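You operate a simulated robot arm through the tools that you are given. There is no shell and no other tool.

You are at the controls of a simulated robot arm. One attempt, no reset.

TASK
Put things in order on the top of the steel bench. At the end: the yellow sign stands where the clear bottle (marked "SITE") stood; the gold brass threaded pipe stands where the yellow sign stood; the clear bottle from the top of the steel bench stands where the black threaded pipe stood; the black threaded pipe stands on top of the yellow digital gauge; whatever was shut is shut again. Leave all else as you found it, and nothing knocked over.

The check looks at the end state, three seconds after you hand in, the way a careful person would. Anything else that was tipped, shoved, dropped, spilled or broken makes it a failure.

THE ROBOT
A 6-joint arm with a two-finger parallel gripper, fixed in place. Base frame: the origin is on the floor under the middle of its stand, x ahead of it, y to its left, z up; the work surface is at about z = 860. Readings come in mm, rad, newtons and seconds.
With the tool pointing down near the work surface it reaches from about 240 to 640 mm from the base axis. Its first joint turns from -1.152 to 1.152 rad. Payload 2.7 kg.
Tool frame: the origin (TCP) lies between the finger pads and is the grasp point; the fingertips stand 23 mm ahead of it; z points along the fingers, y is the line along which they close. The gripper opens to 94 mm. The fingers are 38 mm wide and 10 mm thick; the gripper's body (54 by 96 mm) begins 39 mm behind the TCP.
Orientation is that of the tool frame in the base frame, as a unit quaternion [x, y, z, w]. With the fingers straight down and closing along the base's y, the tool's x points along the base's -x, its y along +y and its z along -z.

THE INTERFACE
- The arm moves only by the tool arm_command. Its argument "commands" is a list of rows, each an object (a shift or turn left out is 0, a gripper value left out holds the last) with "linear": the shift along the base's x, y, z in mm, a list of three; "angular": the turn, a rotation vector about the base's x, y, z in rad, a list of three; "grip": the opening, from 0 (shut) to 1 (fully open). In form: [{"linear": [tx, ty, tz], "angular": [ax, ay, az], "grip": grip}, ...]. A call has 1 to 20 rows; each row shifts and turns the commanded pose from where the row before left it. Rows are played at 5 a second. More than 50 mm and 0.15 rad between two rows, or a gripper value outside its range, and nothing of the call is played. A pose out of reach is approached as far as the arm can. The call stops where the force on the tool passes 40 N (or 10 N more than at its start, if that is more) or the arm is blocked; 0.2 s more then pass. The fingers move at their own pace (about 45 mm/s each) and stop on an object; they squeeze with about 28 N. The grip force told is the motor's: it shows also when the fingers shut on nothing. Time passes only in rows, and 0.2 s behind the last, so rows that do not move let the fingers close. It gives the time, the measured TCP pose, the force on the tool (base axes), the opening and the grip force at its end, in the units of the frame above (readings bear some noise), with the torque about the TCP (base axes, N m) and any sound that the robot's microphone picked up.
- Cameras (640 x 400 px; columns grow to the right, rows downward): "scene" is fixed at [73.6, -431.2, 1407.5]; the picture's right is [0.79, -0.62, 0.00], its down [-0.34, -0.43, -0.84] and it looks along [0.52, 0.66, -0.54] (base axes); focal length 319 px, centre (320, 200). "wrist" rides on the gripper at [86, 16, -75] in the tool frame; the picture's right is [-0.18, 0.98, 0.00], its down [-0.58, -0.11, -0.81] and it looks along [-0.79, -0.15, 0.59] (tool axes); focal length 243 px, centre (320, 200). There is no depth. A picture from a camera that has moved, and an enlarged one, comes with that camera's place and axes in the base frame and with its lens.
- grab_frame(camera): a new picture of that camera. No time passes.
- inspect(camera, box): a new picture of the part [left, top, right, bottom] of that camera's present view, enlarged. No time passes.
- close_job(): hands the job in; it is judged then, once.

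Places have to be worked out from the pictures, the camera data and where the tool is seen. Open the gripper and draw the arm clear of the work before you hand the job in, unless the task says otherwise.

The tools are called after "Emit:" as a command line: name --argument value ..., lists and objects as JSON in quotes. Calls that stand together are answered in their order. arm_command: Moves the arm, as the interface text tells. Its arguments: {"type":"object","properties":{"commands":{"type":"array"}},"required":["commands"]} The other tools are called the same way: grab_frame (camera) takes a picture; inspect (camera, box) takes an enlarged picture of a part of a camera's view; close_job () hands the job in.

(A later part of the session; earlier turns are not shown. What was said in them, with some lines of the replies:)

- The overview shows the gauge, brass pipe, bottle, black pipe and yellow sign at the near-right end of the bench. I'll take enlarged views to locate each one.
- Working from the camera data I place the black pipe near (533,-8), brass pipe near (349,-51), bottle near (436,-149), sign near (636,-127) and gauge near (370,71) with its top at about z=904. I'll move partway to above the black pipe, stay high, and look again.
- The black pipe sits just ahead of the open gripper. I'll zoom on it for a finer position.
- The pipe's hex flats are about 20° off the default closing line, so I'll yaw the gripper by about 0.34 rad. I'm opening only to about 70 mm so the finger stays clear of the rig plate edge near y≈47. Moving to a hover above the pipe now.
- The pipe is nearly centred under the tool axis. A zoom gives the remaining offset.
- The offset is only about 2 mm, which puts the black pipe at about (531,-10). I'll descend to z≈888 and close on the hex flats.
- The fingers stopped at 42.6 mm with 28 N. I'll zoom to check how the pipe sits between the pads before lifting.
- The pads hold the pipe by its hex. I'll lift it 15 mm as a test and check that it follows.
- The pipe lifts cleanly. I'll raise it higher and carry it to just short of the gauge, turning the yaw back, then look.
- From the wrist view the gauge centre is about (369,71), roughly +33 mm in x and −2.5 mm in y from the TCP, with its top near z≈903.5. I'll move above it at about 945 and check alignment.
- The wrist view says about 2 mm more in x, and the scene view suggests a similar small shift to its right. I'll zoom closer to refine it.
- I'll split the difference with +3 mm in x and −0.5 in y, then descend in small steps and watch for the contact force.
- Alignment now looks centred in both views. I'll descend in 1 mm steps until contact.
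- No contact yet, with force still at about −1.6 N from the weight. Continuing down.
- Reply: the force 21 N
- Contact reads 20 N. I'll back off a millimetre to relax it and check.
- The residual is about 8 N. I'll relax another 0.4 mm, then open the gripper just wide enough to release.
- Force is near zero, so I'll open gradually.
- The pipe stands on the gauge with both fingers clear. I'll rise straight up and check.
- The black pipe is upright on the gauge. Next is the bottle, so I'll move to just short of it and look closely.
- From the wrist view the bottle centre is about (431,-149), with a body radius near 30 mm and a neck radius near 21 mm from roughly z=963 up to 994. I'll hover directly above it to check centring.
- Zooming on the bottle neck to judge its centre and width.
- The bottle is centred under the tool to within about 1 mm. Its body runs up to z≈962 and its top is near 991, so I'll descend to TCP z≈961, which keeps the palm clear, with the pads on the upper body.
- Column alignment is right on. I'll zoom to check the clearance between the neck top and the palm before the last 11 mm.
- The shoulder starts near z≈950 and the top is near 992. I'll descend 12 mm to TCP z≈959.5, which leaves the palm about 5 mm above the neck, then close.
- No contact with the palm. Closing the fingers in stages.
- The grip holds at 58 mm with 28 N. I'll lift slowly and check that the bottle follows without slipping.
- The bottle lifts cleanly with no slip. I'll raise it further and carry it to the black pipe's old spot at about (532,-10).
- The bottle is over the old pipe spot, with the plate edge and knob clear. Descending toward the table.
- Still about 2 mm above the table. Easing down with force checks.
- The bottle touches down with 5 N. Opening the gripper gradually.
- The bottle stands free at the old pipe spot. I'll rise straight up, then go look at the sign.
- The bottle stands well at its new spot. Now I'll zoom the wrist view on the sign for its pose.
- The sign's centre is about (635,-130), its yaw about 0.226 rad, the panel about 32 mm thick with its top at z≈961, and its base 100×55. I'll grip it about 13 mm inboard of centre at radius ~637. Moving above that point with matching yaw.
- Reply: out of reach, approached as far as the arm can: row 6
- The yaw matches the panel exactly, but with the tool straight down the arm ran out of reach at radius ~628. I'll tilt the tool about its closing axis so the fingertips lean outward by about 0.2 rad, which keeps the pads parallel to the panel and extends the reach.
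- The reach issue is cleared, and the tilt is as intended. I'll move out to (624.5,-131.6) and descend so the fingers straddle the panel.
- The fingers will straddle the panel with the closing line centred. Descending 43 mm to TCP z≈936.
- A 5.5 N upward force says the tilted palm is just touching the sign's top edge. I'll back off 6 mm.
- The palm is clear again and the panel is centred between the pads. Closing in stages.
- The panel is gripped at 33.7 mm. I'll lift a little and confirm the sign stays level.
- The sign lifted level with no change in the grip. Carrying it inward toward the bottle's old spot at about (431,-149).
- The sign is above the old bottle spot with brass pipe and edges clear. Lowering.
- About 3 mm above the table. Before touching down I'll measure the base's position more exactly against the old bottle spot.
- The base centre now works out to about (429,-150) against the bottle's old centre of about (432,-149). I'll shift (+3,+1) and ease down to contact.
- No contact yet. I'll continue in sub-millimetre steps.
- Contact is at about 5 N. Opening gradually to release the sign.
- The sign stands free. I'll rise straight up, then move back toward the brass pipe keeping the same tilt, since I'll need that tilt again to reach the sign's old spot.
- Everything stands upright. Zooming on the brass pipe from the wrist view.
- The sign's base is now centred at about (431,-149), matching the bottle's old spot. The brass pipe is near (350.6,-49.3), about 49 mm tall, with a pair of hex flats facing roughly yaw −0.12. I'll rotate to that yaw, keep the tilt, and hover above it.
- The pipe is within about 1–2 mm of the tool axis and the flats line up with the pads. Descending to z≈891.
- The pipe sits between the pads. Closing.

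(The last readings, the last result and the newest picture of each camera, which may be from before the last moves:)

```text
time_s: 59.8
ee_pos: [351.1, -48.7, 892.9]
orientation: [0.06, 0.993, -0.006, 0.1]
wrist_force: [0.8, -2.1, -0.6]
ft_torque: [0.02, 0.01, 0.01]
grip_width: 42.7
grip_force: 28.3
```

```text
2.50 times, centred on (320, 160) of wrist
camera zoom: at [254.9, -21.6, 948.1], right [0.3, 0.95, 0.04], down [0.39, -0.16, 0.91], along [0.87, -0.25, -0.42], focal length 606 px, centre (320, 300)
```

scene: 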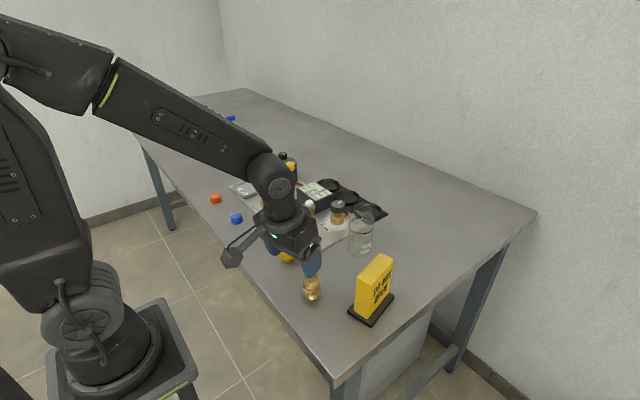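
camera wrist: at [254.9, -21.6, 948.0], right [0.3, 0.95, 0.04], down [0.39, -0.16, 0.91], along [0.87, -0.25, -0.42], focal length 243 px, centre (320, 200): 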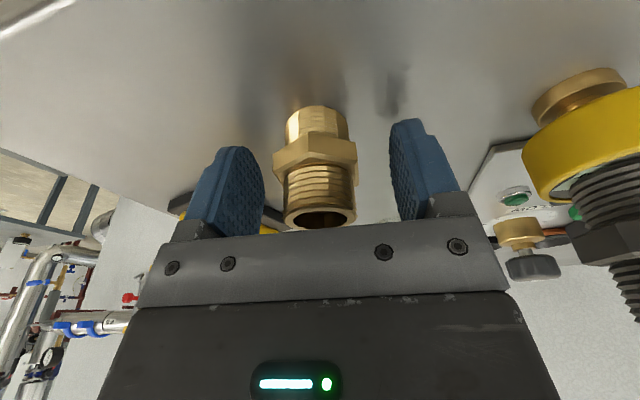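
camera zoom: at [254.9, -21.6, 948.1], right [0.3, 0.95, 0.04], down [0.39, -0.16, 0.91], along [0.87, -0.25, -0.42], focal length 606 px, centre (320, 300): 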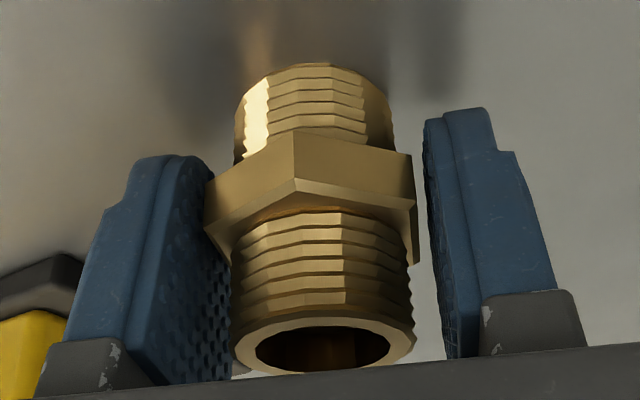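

The brass pipe is gripped as securely as the black one was. I'll lift and verify, then go up to about z=1000 before crossing between the sign and the bottle.

Emit:
arm_command --commands '[{"linear": [0, 0, 5]}, {"linear": [0, 0, 10]}, {"linear": [0, 0, 25]}, {"linear": [0, 0, 35]}, {"linear": [0, 0, 33]}, {"linear": [0, 0, 0]}]'

Emit:
grab_frame --camera "wrist"

Emit:
grab_frame --camera "scene"

```text
time_s: 61.2
ee_pos: [349.9, -48.0, 1000.0]
orientation: [0.06, 0.993, -0.006, 0.1]
wrist_force: [0.2, 0.0, -1.1]
ft_torque: [0.01, -0.01, -0.01]
grip_width: 42.8
grip_force: 28.5
```

```text
taken
camera wrist: at [254.9, -19.8, 1055.8], right [0.3, 0.95, 0.04], down [0.39, -0.16, 0.91], along [0.87, -0.25, -0.42], focal length 243 px, centre (320, 200)
```

wrist: 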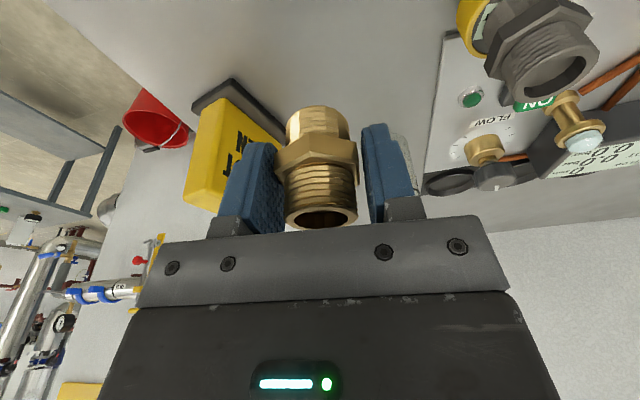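

```text
taken
```

scene: 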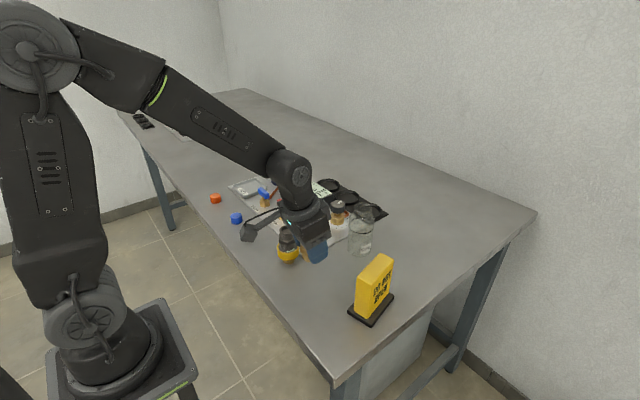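

The pipe hangs straight in the grip. Moving along the corridor between sign and bottle at z≈1000.

Emit:
arm_command --commands '[{"linear": [20, -5, 0]}, {"linear": [29, -7, 0]}, {"linear": [30, -7, 0]}, {"linear": [30, -7, 0]}, {"linear": [30, -7, 0]}, {"linear": [25, -8.7, 0]}, {"linear": [25, -8.7, 0]}, {"linear": [20, -7.3, 0]}, {"linear": [5, -1.5, 0]}, {"linear": [0, 0, 0]}]'

Emit:
grab_frame --camera "wrist"

Emit:
grab_frame --camera "scene"

```text
time_s: 63.4
ee_pos: [565.4, -108.9, 999.7]
orientation: [0.06, 0.993, -0.006, 0.099]
wrist_force: [0.8, 0.1, -0.8]
ft_torque: [-0.01, -0.01, 0.0]
grip_width: 42.8
grip_force: 28.1
```

```text
taken
camera wrist: at [469.1, -80.8, 1055.8], right [0.3, 0.95, 0.04], down [0.39, -0.16, 0.91], along [0.87, -0.25, -0.42], focal length 243 px, centre (320, 200)
```

wrist: 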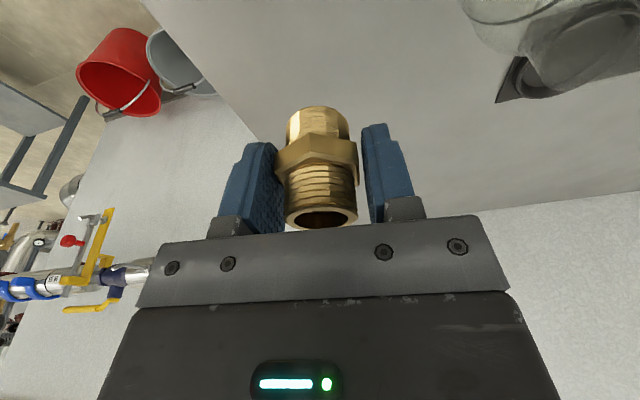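

```text
taken
```

scene: 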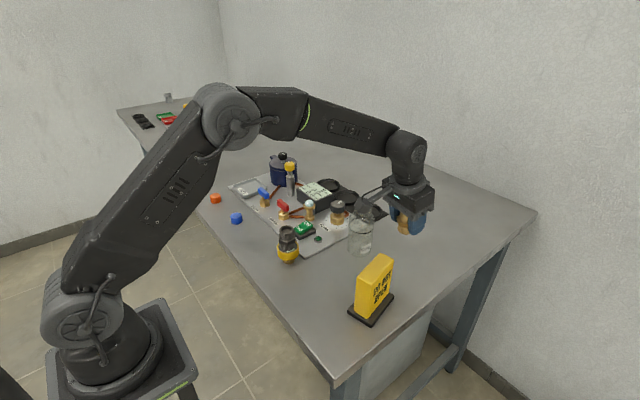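

Past the sign and bottle. Now moving out to the sign's old centre at about (635.5,-129) while lowering.

Emit:
arm_command --commands '[{"linear": [17, -5, -12]}, {"linear": [18, -5, -14]}, {"linear": [18, -5, -14]}, {"linear": [17, -5.2, -14]}, {"linear": [0, 0, 0]}, {"linear": [0, 0, 0]}]'

Emit:
grab_frame --camera "wrist"

Emit:
grab_frame --camera "scene"

```text
time_s: 64.8
ee_pos: [636.1, -128.7, 946.8]
orientation: [0.06, 0.993, -0.005, 0.099]
wrist_force: [0.6, 0.1, -1.5]
ft_torque: [-0.03, -0.01, -0.01]
grip_width: 42.7
grip_force: 28.2
```

```text
taken
camera wrist: at [539.3, -101.2, 1002.3], right [0.3, 0.95, 0.04], down [0.39, -0.16, 0.91], along [0.87, -0.25, -0.42], focal length 243 px, centre (320, 200)
```

wrist: 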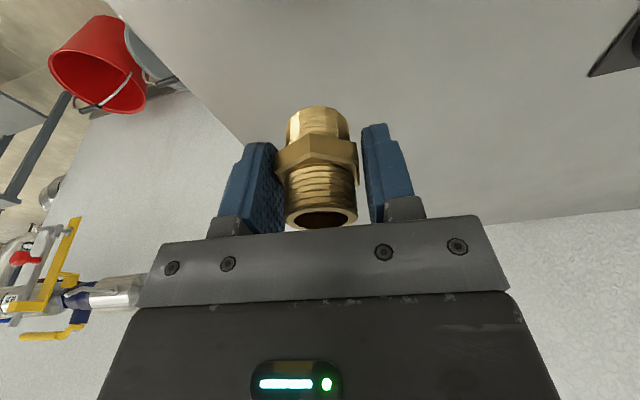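

```text
taken
```

scene: 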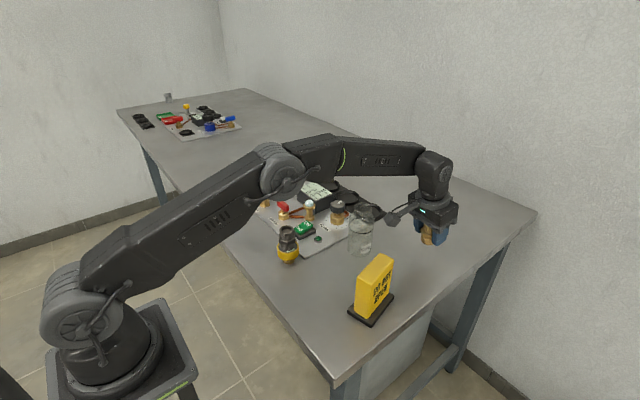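

At the target and still within reach. Lowering to just above the table.

Emit:
arm_command --commands '[{"linear": [0, 0, -14]}, {"linear": [0, 0, -14]}, {"linear": [0, 0, -12]}, {"linear": [0, 0, -8]}, {"linear": [0, 0, -3]}, {"linear": [0, 0, 0]}, {"linear": [0, 0, 0]}]'

Emit:
grab_frame --camera "wrist"

Emit:
inspect --camera "scene" --box '[370, 180, 490, 280]'

```text
time_s: 66.4
ee_pos: [635.2, -128.5, 894.6]
orientation: [0.06, 0.993, -0.006, 0.099]
wrist_force: [-0.8, 0.5, -0.6]
ft_torque: [0.02, -0.02, 0.0]
grip_width: 42.7
grip_force: 28.0
```

```text
taken
camera wrist: at [538.6, -100.7, 950.7], right [0.3, 0.95, 0.04], down [0.39, -0.16, 0.91], along [0.87, -0.25, -0.42], focal length 243 px, centre (320, 200)
```

wrist: 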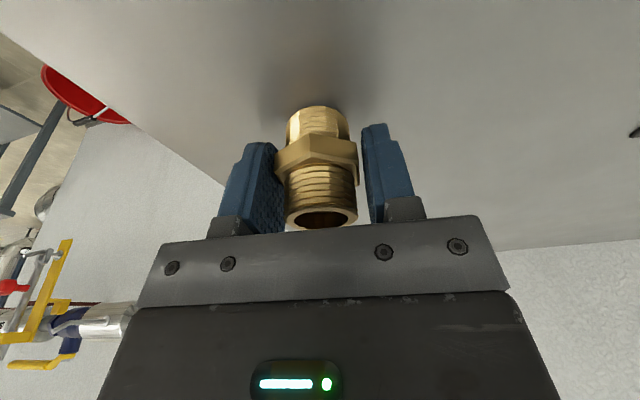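

```text
4.00 times, centred on (430, 230) of scene
camera zoom: at [73.6, -431.2, 1407.5], right [0.79, -0.62, 0.0], down [-0.34, -0.43, -0.84], along [0.52, 0.66, -0.54], focal length 1277 px, centre (-120, 80)
```

zoom: 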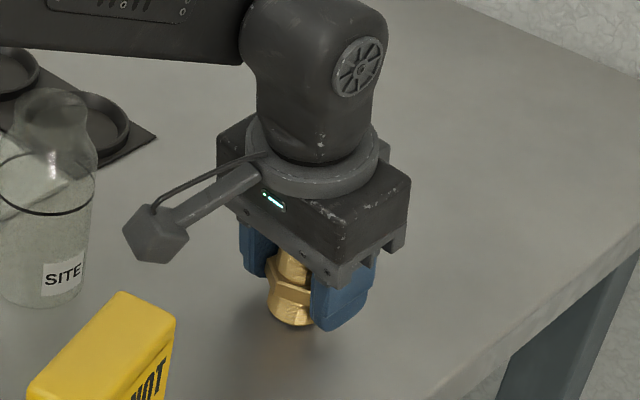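

The scene view puts the pipe base at about (635,-128), which matches the sign's old centre. Easing down to contact.

Emit:
arm_command --commands '[{"linear": [0, 0, -1]}, {"linear": [0, 0, -1]}, {"linear": [0, 0, 0]}]'

```text
time_s: 67.2
ee_pos: [634.7, -128.7, 894.0]
orientation: [0.06, 0.993, -0.006, 0.099]
wrist_force: [0.0, -0.3, -0.9]
ft_torque: [0.02, -0.01, -0.01]
grip_width: 42.8
grip_force: 28.1
```

Emit:
arm_command --commands '[{"linear": [0, 0, -0.8]}, {"linear": [0, 0, 0]}]'

```text
time_s: 67.8
ee_pos: [635.3, -130.4, 892.6]
orientation: [0.06, 0.993, -0.006, 0.099]
wrist_force: [-0.2, -0.5, -0.7]
ft_torque: [0.01, 0.03, -0.03]
grip_width: 42.7
grip_force: 27.9
```

Emit:
arm_command --commands '[{"linear": [0, 0, -0.7]}, {"linear": [0, 0, 0]}]'

```text
time_s: 68.4
ee_pos: [634.6, -128.6, 891.8]
orientation: [0.059, 0.993, -0.006, 0.1]
wrist_force: [-0.2, -1.0, -0.5]
ft_torque: [0.01, 0.03, 0.03]
grip_width: 42.9
grip_force: 28.4
```

No contact yet. Continuing in small steps.

Emit:
arm_command --commands '[{"linear": [0, 0, -0.6]}, {"linear": [0, 0, 0]}]'

```text
time_s: 69.0
ee_pos: [634.8, -129.5, 892.0]
orientation: [0.06, 0.993, -0.007, 0.1]
wrist_force: [-1.5, -0.9, 5.8]
ft_torque: [0.0, 0.1, -0.01]
grip_width: 42.7
grip_force: 28.1
```

Contact at about 6 N. Opening gradually, to about 80 mm.

Emit:
arm_command --commands '[{"grip": 0.47}, {"grip": 0.5}, {"grip": 0.55}, {"grip": 0.65}, {"grip": 0.8}, {"grip": 0.85}, {"grip": 0.85}]'

Emit:
grab_frame --camera "wrist"

Emit:
inspect --camera "scene" --box '[370, 180, 490, 280]'

```text
time_s: 70.6
ee_pos: [634.4, -128.8, 892.1]
orientation: [0.061, 0.993, -0.006, 0.101]
wrist_force: [0.8, 0.5, 0.9]
ft_torque: [-0.02, 0.02, 0.0]
grip_width: 80.0
grip_force: 0.1
```

```text
taken
camera wrist: at [538.2, -100.9, 947.1], right [0.3, 0.95, 0.04], down [0.39, -0.16, 0.91], along [0.87, -0.25, -0.42], focal length 243 px, centre (320, 200)
```

wrist: 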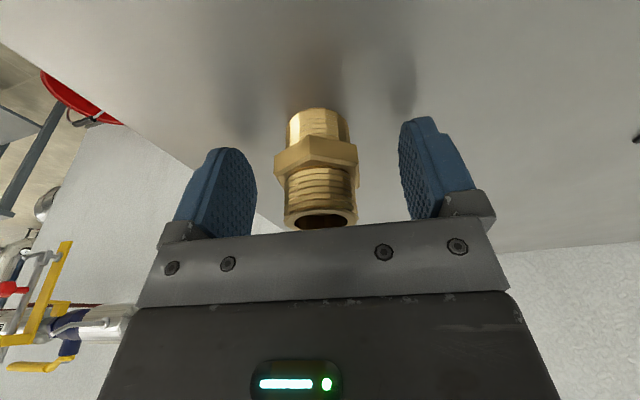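

```text
4.00 times, centred on (430, 230) of scene
camera zoom: at [73.6, -431.2, 1407.5], right [0.79, -0.62, 0.0], down [-0.34, -0.43, -0.84], along [0.52, 0.66, -0.54], focal length 1277 px, centre (-120, 80)
```

zoom: 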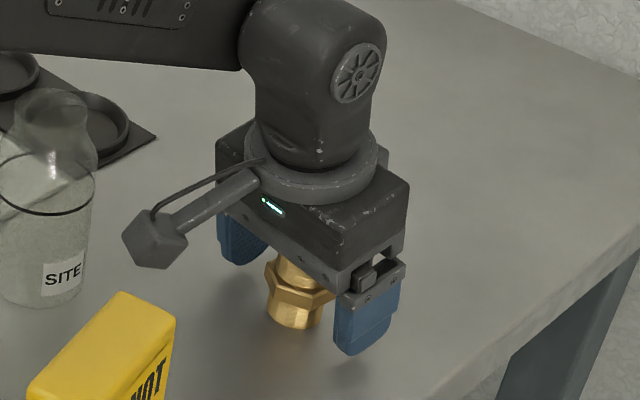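

The brass pipe stands free. I'll rise straight up first, then retreat inward and up.

Emit:
arm_command --commands '[{"linear": [0, 0, 10]}, {"linear": [0, 0, 20]}, {"linear": [0, 0, 25]}, {"linear": [-15, 4, 15]}, {"linear": [-20, 6, 15]}, {"linear": [-25, 7, 20]}, {"linear": [-30, 8, 25]}, {"linear": [-30, 8, 30]}, {"linear": [0, 0, 0]}]'

Emit:
grab_frame --camera "scene"

Emit:
inspect --camera "scene" --box '[260, 190, 460, 325]'

```text
time_s: 72.6
ee_pos: [513.5, -93.5, 1052.6]
orientation: [0.06, 0.993, -0.005, 0.099]
wrist_force: [1.2, 0.3, 0.5]
ft_torque: [-0.01, -0.01, 0.02]
grip_width: 79.7
grip_force: 0.1
```

```text
taken
```

scene: 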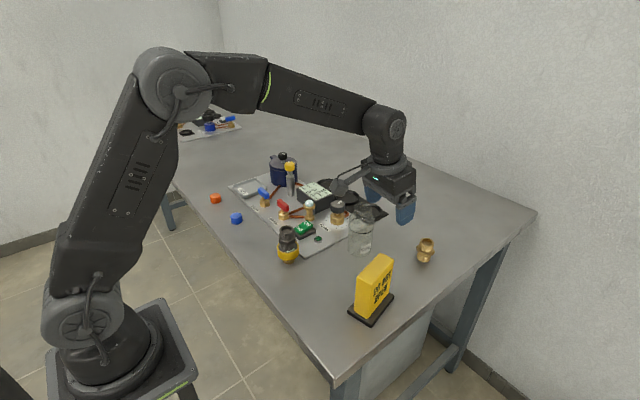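

```text
2.96 times, centred on (360, 258) of scene
camera zoom: at [73.6, -431.2, 1407.5], right [0.79, -0.62, 0.0], down [-0.34, -0.43, -0.84], along [0.52, 0.66, -0.54], focal length 946 px, centre (202, 30)
```

zoom: 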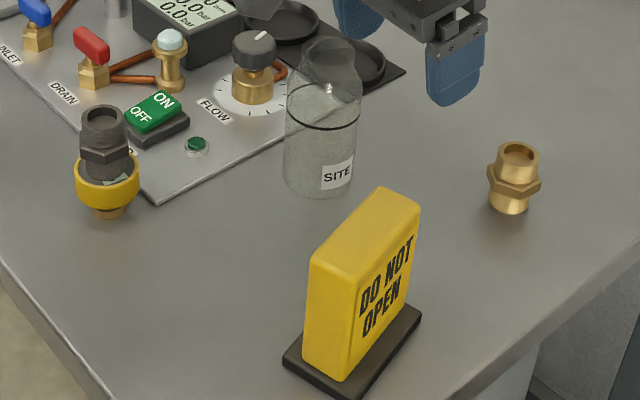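

All four items stand where required. I'll retract the arm up and back toward the starting pose, undoing the tilt and yaw.

Emit:
arm_command --commands '[{"linear": [0, 0, 35], "grip": 1}, {"linear": [0, 0, 40]}, {"linear": [-5, 15, 35], "angular": [0.012, 0.0993, 0]}, {"linear": [-15, 30, 25], "angular": [0.012, 0.0993, 0]}, {"linear": [-20, 35, 10], "angular": [0, 0, 0.12]}, {"linear": [-20, 35, 5]}, {"linear": [-20, 35, 5]}, {"linear": [-15, 19, 5]}, {"linear": [0, 0, 0]}, {"linear": [0, 0, 0]}]'

Emit:
grab_frame --camera "scene"

Emit:
grab_frame --camera "wrist"

Emit:
inspect --camera "scene" --box '[260, 190, 460, 325]'

Emit:
inspect --camera "scene" --box '[200, 140, 400, 265]'

```text
time_s: 74.8
ee_pos: [421.2, 72.3, 1209.8]
orientation: [0.0, 1.0, 0.0, 0.0]
wrist_force: [0.0, -0.4, 0.4]
ft_torque: [0.04, 0.03, 0.02]
grip_width: 94.0
grip_force: 0.2
```

```text
taken
```

scene: 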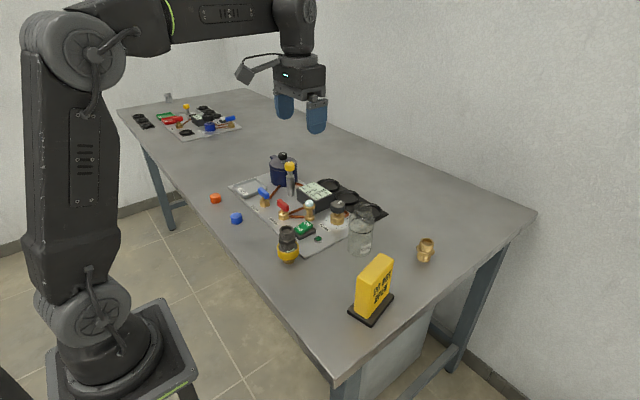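

```text
taken
camera wrist: at [333.8, 89.6, 1284.4], right [0.18, 0.98, 0.0], down [0.58, -0.11, 0.81], along [0.79, -0.15, -0.59], focal length 243 px, centre (320, 200)
```

wrist: 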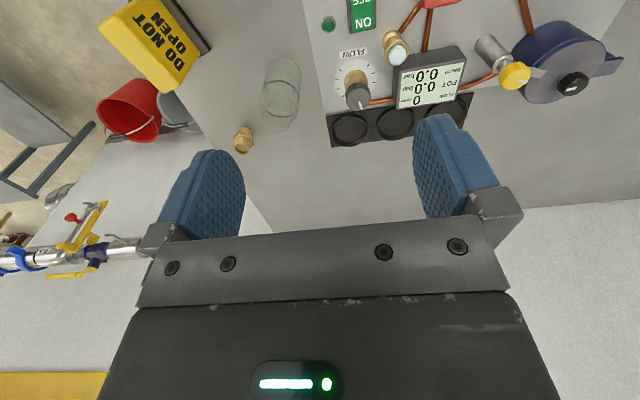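

```text
2.96 times, centred on (360, 258) of scene
camera zoom: at [73.6, -431.2, 1407.5], right [0.79, -0.62, 0.0], down [-0.34, -0.43, -0.84], along [0.52, 0.66, -0.54], focal length 946 px, centre (202, 30)
```

zoom: 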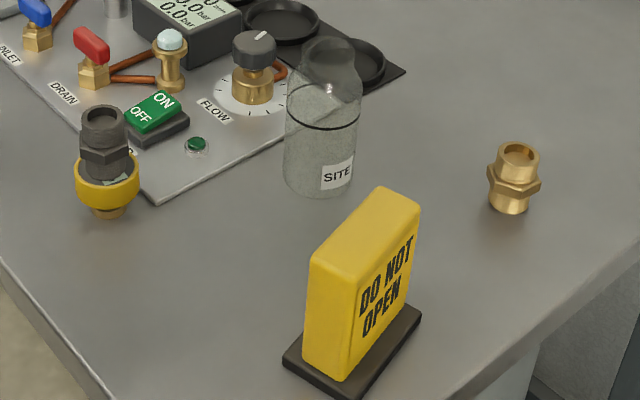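

```text
3.20 times, centred on (300, 202) of scene
camera zoom: at [73.6, -431.2, 1407.5], right [0.79, -0.62, 0.0], down [-0.34, -0.43, -0.84], along [0.52, 0.66, -0.54], focal length 1022 px, centre (384, 192)
```

zoom: 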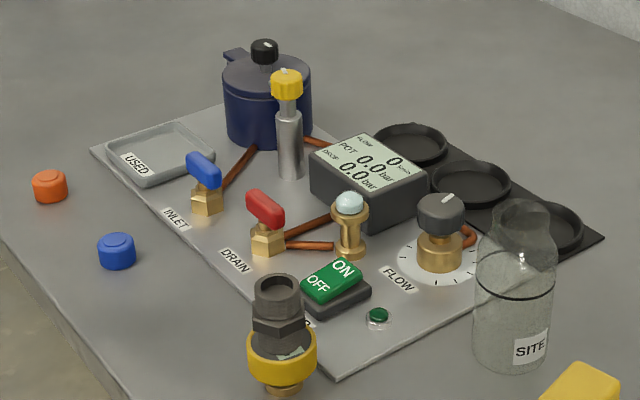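

The final pictures show the black pipe on the gauge, the bottle at the pipe's old spot, the sign at the bottle's old spot and the brass pipe at the sign's old spot. All are upright, nothing else has moved or been opened, the gripper is open and the arm is clear, so I'm handing the job in.

Emit:
close_job

```text
The job is handed in.
```

I moved all four items and handed the job in. The last pictures before handing in showed everything upright.

| Item | Where it stands now |
|---|---|
| Black threaded pipe | On top of the yellow digital gauge, roughly centred on its face |
| Clear bottle (marked "SITE") | Where the black pipe stood |
| Yellow sign | Where the clear bottle stood |
| Gold brass threaded pipe | Where the yellow sign stood |

Placements are within a few millimetres of the old spots, measured from the camera views.

While I was lowering onto the sign to pick it up, the gripper's palm touched its top edge with about 5 N. I backed off at once and saw no shift in the pictures.

I opened nothing, so nothing needed shutting again. The rest of the bench looks as it did at the start. The gripper is open and the arm is back near its starting pose, clear of the work.
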